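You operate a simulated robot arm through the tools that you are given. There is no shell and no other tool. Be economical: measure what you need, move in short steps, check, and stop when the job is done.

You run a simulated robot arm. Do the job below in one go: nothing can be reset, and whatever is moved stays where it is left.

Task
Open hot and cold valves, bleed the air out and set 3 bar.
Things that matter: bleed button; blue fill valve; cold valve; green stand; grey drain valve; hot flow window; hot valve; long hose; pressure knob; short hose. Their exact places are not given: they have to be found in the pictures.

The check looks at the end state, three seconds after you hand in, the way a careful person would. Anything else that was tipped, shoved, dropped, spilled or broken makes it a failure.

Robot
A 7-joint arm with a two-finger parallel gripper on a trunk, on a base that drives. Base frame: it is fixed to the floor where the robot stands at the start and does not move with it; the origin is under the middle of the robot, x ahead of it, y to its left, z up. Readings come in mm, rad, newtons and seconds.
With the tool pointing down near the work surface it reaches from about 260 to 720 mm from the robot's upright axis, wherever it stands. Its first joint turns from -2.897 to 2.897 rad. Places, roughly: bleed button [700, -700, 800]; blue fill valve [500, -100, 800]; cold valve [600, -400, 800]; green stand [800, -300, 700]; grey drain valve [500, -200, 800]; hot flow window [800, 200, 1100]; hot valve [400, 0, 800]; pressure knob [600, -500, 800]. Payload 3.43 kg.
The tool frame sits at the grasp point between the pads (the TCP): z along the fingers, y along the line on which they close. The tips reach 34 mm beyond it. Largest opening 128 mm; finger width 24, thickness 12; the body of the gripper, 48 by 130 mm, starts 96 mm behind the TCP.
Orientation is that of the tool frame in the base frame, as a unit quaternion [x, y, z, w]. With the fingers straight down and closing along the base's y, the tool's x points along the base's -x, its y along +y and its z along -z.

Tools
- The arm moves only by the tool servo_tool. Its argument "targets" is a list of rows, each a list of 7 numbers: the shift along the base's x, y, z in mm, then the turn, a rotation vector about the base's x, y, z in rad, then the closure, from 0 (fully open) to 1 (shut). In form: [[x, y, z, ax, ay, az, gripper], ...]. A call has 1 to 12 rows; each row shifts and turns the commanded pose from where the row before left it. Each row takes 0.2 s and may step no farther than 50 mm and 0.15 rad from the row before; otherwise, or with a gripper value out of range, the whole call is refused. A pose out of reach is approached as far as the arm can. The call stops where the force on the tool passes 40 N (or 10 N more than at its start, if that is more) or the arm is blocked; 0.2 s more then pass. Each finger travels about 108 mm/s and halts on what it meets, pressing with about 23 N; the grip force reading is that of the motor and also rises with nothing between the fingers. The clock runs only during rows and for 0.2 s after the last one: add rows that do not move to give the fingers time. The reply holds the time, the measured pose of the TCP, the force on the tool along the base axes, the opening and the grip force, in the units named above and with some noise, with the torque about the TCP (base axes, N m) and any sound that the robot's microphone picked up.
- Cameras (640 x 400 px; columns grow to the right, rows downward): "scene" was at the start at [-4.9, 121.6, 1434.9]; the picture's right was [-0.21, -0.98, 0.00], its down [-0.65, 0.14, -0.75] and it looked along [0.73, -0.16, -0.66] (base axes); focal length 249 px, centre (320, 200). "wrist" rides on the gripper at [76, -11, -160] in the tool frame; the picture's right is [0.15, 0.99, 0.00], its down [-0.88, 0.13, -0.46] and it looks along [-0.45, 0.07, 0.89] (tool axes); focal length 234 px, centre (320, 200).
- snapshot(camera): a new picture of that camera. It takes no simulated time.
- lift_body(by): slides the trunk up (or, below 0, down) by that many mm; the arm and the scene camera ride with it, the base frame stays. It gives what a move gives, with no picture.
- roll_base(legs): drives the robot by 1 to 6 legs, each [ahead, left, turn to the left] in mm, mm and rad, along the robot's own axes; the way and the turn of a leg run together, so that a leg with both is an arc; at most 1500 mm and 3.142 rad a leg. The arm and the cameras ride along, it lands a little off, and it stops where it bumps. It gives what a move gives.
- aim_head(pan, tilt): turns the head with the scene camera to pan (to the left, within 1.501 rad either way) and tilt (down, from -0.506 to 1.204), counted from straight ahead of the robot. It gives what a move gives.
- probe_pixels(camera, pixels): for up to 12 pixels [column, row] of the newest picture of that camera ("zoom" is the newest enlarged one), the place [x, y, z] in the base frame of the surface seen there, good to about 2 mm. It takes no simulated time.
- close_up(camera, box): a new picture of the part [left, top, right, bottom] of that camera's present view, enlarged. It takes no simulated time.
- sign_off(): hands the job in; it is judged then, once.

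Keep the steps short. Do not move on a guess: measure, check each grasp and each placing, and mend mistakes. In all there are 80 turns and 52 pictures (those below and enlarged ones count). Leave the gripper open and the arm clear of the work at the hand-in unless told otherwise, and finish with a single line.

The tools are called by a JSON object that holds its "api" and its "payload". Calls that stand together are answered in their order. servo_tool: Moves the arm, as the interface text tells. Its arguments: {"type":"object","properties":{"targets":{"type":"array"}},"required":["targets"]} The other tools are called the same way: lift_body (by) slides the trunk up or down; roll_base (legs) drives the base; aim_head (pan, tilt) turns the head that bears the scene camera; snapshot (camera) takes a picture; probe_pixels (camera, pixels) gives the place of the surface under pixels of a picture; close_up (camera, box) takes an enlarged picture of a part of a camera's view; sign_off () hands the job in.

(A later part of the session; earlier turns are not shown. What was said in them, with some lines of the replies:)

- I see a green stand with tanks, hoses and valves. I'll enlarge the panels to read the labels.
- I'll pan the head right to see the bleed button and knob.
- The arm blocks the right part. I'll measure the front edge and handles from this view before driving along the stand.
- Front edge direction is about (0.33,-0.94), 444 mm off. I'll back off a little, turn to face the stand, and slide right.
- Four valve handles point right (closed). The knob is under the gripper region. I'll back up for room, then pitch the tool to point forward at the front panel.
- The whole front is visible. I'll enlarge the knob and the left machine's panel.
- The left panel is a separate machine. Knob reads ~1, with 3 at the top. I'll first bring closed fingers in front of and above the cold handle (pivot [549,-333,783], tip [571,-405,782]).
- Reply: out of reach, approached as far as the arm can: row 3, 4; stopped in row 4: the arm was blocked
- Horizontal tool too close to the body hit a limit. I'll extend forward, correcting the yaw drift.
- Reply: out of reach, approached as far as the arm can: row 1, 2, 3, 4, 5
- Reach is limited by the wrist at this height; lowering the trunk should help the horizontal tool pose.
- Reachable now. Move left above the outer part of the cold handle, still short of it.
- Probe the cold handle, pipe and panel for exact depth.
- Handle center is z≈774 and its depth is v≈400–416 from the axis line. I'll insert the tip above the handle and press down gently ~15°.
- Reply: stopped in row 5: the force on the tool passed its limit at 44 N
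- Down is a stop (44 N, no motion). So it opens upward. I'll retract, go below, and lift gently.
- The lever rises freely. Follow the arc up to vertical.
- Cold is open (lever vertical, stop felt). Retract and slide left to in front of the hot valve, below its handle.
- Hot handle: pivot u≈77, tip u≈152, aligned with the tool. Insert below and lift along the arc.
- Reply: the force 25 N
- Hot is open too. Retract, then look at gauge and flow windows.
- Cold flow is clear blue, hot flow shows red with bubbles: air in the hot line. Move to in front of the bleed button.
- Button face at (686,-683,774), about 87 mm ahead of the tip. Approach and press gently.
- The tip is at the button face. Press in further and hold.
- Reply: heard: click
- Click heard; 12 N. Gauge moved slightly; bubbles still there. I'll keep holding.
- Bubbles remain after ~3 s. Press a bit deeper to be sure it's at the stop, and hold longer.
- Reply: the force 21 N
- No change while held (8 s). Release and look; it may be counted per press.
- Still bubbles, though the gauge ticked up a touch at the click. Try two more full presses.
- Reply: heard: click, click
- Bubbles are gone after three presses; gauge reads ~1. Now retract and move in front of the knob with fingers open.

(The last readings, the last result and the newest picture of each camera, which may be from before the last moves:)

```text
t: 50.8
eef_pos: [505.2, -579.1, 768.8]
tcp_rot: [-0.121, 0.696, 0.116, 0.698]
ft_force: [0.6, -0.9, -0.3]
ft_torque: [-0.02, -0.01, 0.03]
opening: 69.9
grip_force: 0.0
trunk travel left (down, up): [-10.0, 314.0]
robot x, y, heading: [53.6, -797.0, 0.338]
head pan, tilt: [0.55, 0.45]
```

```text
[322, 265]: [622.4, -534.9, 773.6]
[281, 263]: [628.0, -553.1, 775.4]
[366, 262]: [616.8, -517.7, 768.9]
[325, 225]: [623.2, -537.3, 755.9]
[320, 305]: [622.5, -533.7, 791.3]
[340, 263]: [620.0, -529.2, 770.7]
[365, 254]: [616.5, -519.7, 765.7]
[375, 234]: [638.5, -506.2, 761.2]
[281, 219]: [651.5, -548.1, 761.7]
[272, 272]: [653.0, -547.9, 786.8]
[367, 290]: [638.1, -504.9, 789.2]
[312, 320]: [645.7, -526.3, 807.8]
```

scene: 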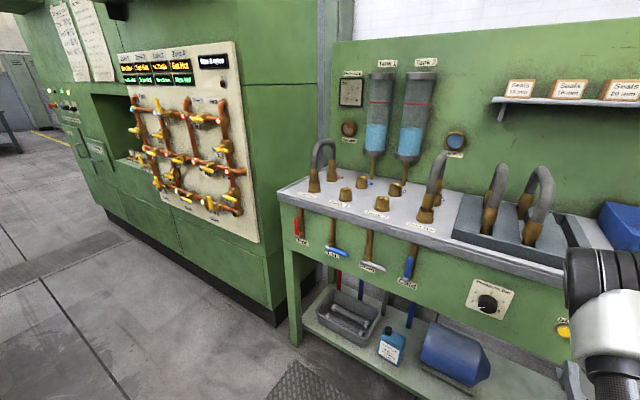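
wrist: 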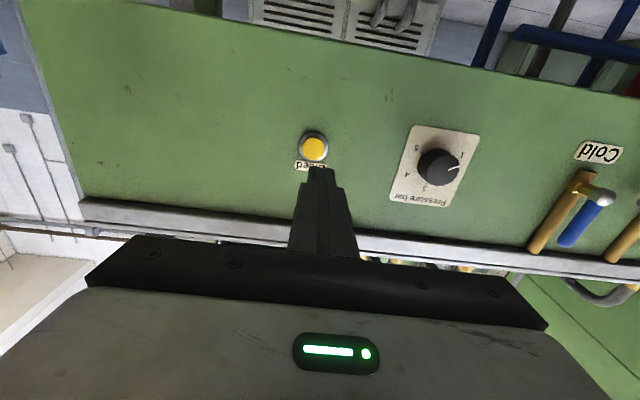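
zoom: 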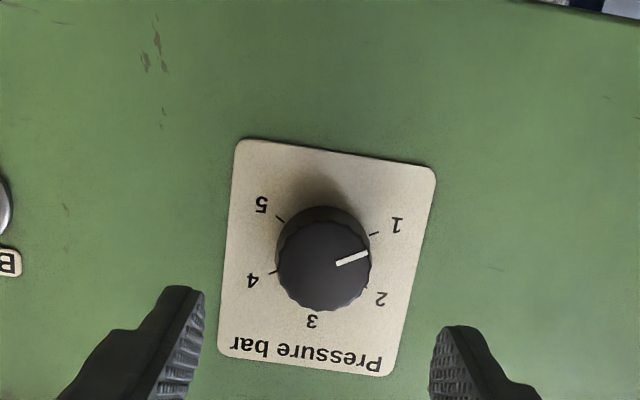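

Knob centre is (622.4,-535.2,773.6), radius ~20; ticks span 60°/bar and the pointer is at −116° from "3". Pre-roll the tool counterclockwise 1.0 rad while approaching.

{"api": "servo_tool", "payload": {"targets": [[6.9, 2.8, 0.7, -0.135, -0.0472, 0, 0.45], [6.9, 2.8, 0.7, -0.135, -0.0472, 0, 0.45], [6.9, 2.8, 0.7, -0.135, -0.0472, 0, 0.45], [6.9, 2.8, 0.7, -0.135, -0.0472, 0, 0.45], [6.9, 2.8, 0.7, -0.135, -0.0472, 0, 0.45], [6.9, 2.8, 0.7, -0.135, -0.0472, 0, 0.45], [6.9, 2.8, 0.7, -0.135, -0.0472, 0, 0.45]]}}

{"api": "snapshot", "payload": {"camera": "wrist"}}

```text
t: 52.4
eef_pos: [554.3, -557.9, 774.3]
tcp_rot: [-0.442, 0.552, -0.233, 0.668]
ft_force: [0.1, -0.3, 1.2]
ft_torque: [-0.01, -0.01, 0.0]
opening: 70.3
grip_force: 0.1
trunk travel left (down, up): [-10.0, 314.0]
robot x, y, heading: [55.1, -794.4, 0.341]
head pan, tilt: [0.55, 0.45]
```

```text
14 pictures are left
```

wrist: 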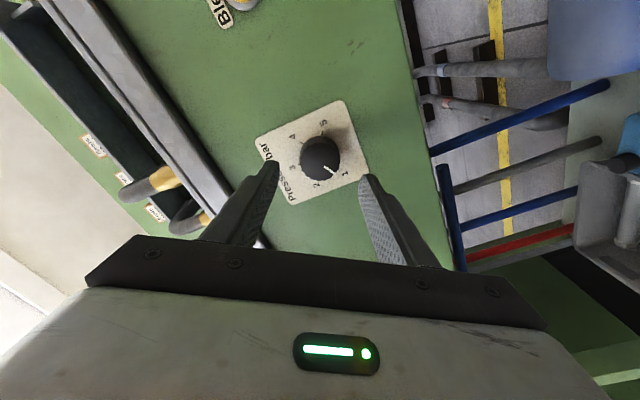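

Aligned. Advance 58 mm over the knob and close.

{"api": "servo_tool", "payload": {"targets": [[27.5, 9.3, -0.3, 0, 0, 0, 0.45], [27.6, 9, -0.3, 0, 0, 0, 0.45], [0, 0, 0, 0, 0, 0, 1], [0, 0, 0, 0, 0, 0, 1]]}}

{"api": "close_up", "payload": {"camera": "wrist", "box": [220, 80, 420, 220]}}

```text
t: 53.4
eef_pos: [611.5, -538.6, 776.6]
tcp_rot: [-0.442, 0.552, -0.231, 0.668]
ft_force: [1.3, 2.1, -3.3]
ft_torque: [-0.11, 0.22, 0.0]
opening: 43.2
grip_force: 44.7
trunk travel left (down, up): [-10.0, 314.0]
robot x, y, heading: [55.0, -795.7, 0.337]
head pan, tilt: [0.55, 0.45]
```

```text
2.86 times, centred on (320, 150) of wrist
```

zoom: 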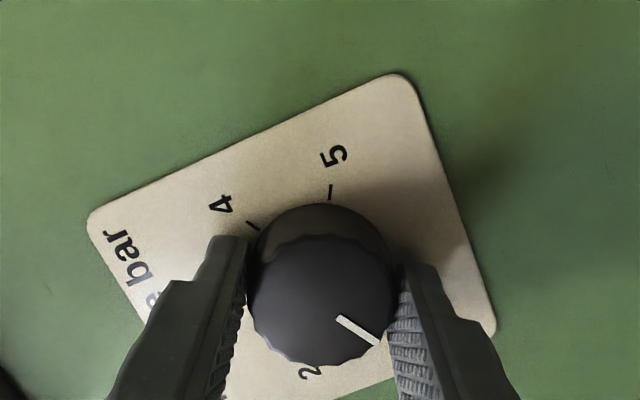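

Good grip (43 mm). Turn clockwise 1.68 rad first, then check.

{"api": "servo_tool", "payload": {"targets": [[0, 0, 0, 0.1322, 0.0462, 0, 1], [0, 0, 0, 0.1322, 0.0462, 0, 1], [0, 0, 0, 0.1322, 0.0462, 0, 1], [0, 0, 0, 0.1322, 0.0462, 0, 1], [0, 0, 0, 0.1322, 0.0462, 0, 1], [0, 0, 0, 0.1322, 0.0462, 0, 1], [0, 0, 0, 0.1322, 0.0462, 0, 1], [0, 0, 0, 0.1322, 0.0462, 0, 1], [0, 0, 0, 0.1322, 0.0462, 0, 1], [0, 0, 0, 0.1322, 0.0462, 0, 1], [0, 0, 0, 0.1322, 0.0462, 0, 1], [0, 0, 0, 0.1322, 0.0462, 0, 1]]}}

{"api": "close_up", "payload": {"camera": "wrist", "box": [220, 80, 420, 220]}}

{"api": "close_up", "payload": {"camera": "scene", "box": [330, 65, 390, 145]}}

```text
t: 56.0
eef_pos: [611.1, -540.5, 776.3]
tcp_rot: [0.118, 0.695, 0.343, 0.621]
ft_force: [16.1, 1.8, 14.4]
ft_torque: [0.38, -0.99, -0.37]
opening: 43.3
grip_force: 44.9
trunk travel left (down, up): [-10.0, 314.0]
robot x, y, heading: [56.5, -792.8, 0.339]
head pan, tilt: [0.55, 0.45]
```

```text
2.86 times, centred on (320, 150) of wrist
```

zoom: 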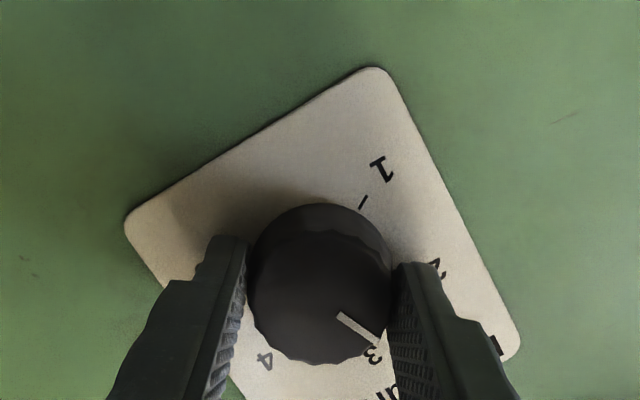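

```text
5.00 times, centred on (360, 105) of scene
```

zoom: 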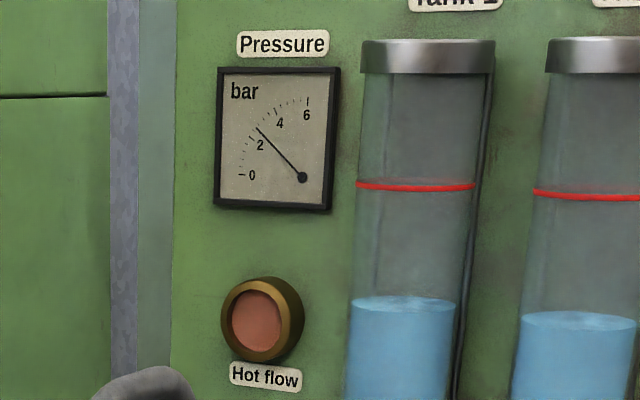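

The knob follows the grip; gauge ~2.7. Turn the remaining 0.34 rad.

{"api": "servo_tool", "payload": {"targets": [[0, 0, 0, 0.107, 0.0372, 0, 1], [0, 0, 0, 0.107, 0.0372, 0, 1], [0, 0, 0, 0.107, 0.0372, 0, 1], [0, 0, 0, 0, 0, 0, 1]]}}

{"api": "close_up", "payload": {"camera": "scene", "box": [335, 65, 375, 115]}}

{"api": "close_up", "payload": {"camera": "wrist", "box": [220, 80, 420, 220]}}

```text
t: 57.0
eef_pos: [611.8, -541.0, 776.5]
tcp_rot: [0.236, 0.665, 0.441, 0.554]
ft_force: [22.8, 1.4, 10.2]
ft_torque: [0.16, -0.35, -0.36]
opening: 43.1
grip_force: 44.8
trunk travel left (down, up): [-10.0, 314.0]
robot x, y, heading: [56.3, -795.7, 0.337]
head pan, tilt: [0.55, 0.45]
```

```text
8.00 times, centred on (355, 90) of scene
```

zoom: 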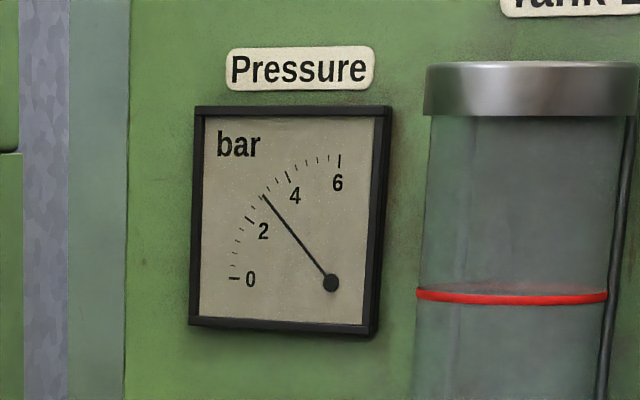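

```text
2.86 times, centred on (320, 150) of wrist
```

zoom: 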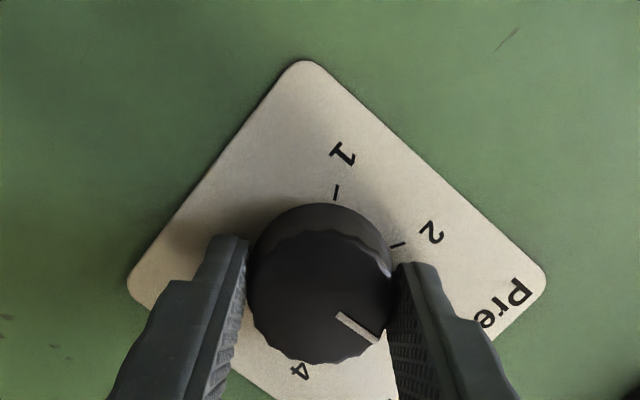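

Gauge needle sits midway between 2 and 4, i.e. ~3. Open, retract, and verify.

{"api": "servo_tool", "payload": {"targets": [[0, 0, 0, 0, 0, 0, 0.45], [0, 0, 0, 0, 0, 0, 0.45], [-23.6, -8.2, 0, 0, 0, 0, 0.45], [-28.3, -9.8, 0, 0, 0, 0, 0.45], [-37.8, -13.1, 0, 0, 0, 0, 0.2], [-37.8, -13.1, 0, 0, 0, 0, 0.2]]}}

{"api": "close_up", "payload": {"camera": "wrist", "box": [240, 80, 400, 200]}}

{"api": "close_up", "payload": {"camera": "scene", "box": [335, 65, 375, 115]}}

```text
t: 58.4
eef_pos: [483.8, -582.1, 773.7]
tcp_rot: [0.234, 0.665, 0.441, 0.555]
ft_force: [-2.6, 3.8, -0.1]
ft_torque: [0.01, -0.02, -0.53]
opening: 102.1
grip_force: 0.0
trunk travel left (down, up): [-10.0, 314.0]
robot x, y, heading: [56.5, -792.7, 0.338]
head pan, tilt: [0.55, 0.45]
```

```text
3.33 times, centred on (320, 140) of wrist
```

zoom: 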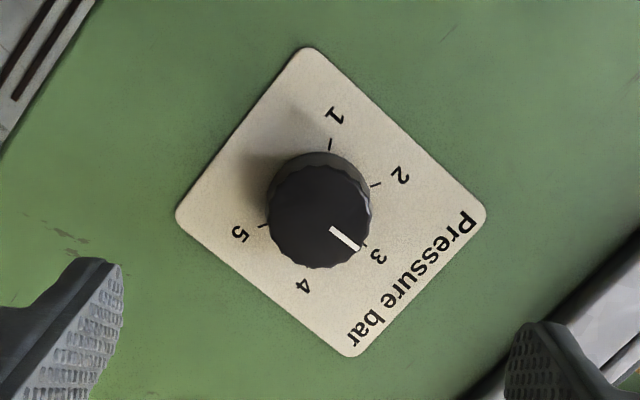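

```text
8.00 times, centred on (355, 90) of scene
```

zoom: 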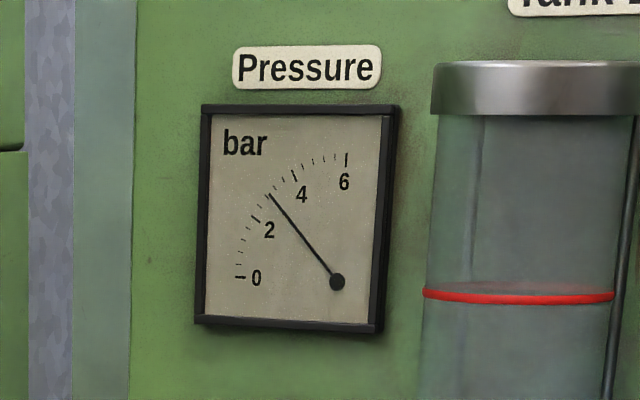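

Measure the pointer angle, and take a final look at the whole stand.

{"api": "close_up", "payload": {"camera": "wrist", "box": [240, 80, 400, 200]}}

{"api": "probe_pixels", "payload": {"camera": "zoom", "pixels": [[333, 230], [357, 247], [275, 215], [364, 215], [320, 170], [318, 262]]}}

{"api": "snapshot", "payload": {"camera": "scene"}}

{"api": "servo_tool", "payload": {"targets": [[-20, -7, 0, 0, 0, 0, 0], [0, 0, 0, 0, 0, 0, 0]]}}

```text
3.33 times, centred on (320, 140) of wrist
```

zoom: 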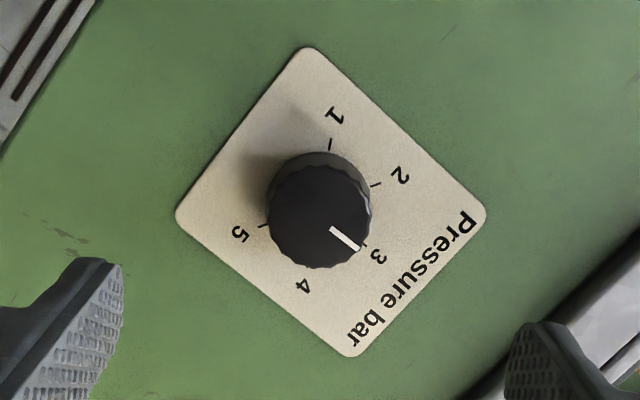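

```text
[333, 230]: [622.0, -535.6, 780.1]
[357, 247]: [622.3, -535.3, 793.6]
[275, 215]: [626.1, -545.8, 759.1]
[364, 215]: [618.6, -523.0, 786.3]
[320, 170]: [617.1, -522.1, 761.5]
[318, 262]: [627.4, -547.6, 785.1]
```

```text
5 pictures are left
```

scene: 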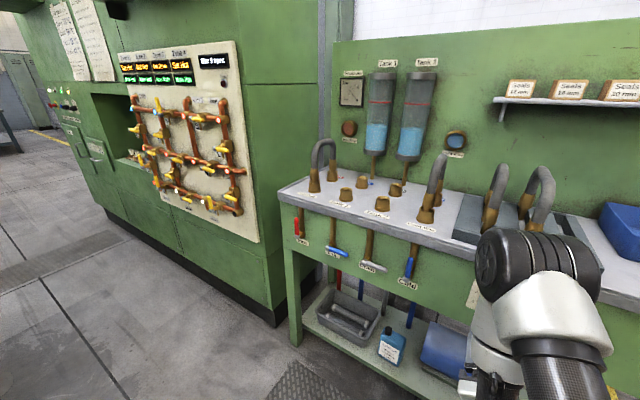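

```text
t: 59.0
eef_pos: [471.0, -583.0, 763.8]
tcp_rot: [0.234, 0.665, 0.442, 0.555]
ft_force: [-0.2, -0.2, 0.5]
ft_torque: [0.02, -0.01, 0.02]
opening: 127.9
grip_force: 0.1
out of reach, approached as far as the arm can: row 1
trunk travel left (down, up): [-10.0, 314.0]
robot x, y, heading: [55.4, -797.5, 0.336]
head pan, tilt: [0.55, 0.45]
```

Pointer is straight up at 3, both levers up. Back the base off slightly and do a last check of the gauge and windows.

{"api": "roll_base", "payload": {"legs": [[-100, 0, 0]]}}

{"api": "close_up", "payload": {"camera": "scene", "box": [280, 60, 500, 280]}}

```text
t: 60.1
eef_pos: [374.3, -616.1, 763.6]
tcp_rot: [0.234, 0.665, 0.441, 0.555]
ft_force: [0.5, -0.2, 0.2]
ft_torque: [0.03, -0.01, 0.01]
opening: 128.1
grip_force: 0.0
trunk travel left (down, up): [-10.0, 314.0]
robot x, y, heading: [-41.0, -826.0, 0.342]
head pan, tilt: [0.55, 0.45]
```

```text
1.82 times, centred on (390, 170) of scene
```

zoom: 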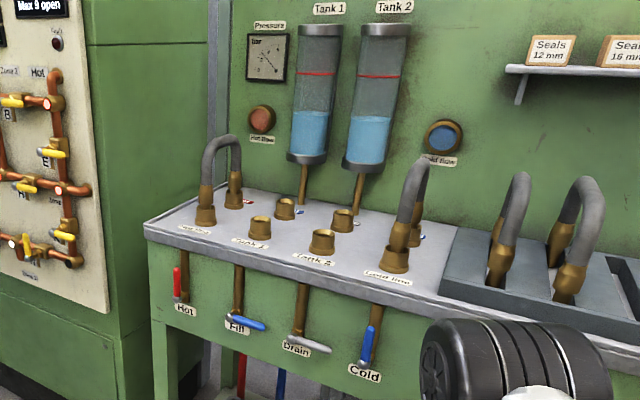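

Hot and cold valves are open, both windows are clear, the gauge is at 3 bar, and the fill and drain valves are untouched. Handing in.

{"api": "sign_off", "payload": {}}

```text
The job is handed in.
```

The hot and cold valves are open, the air is bled out (both flow windows are clear), and the pressure is set to 3 bar.
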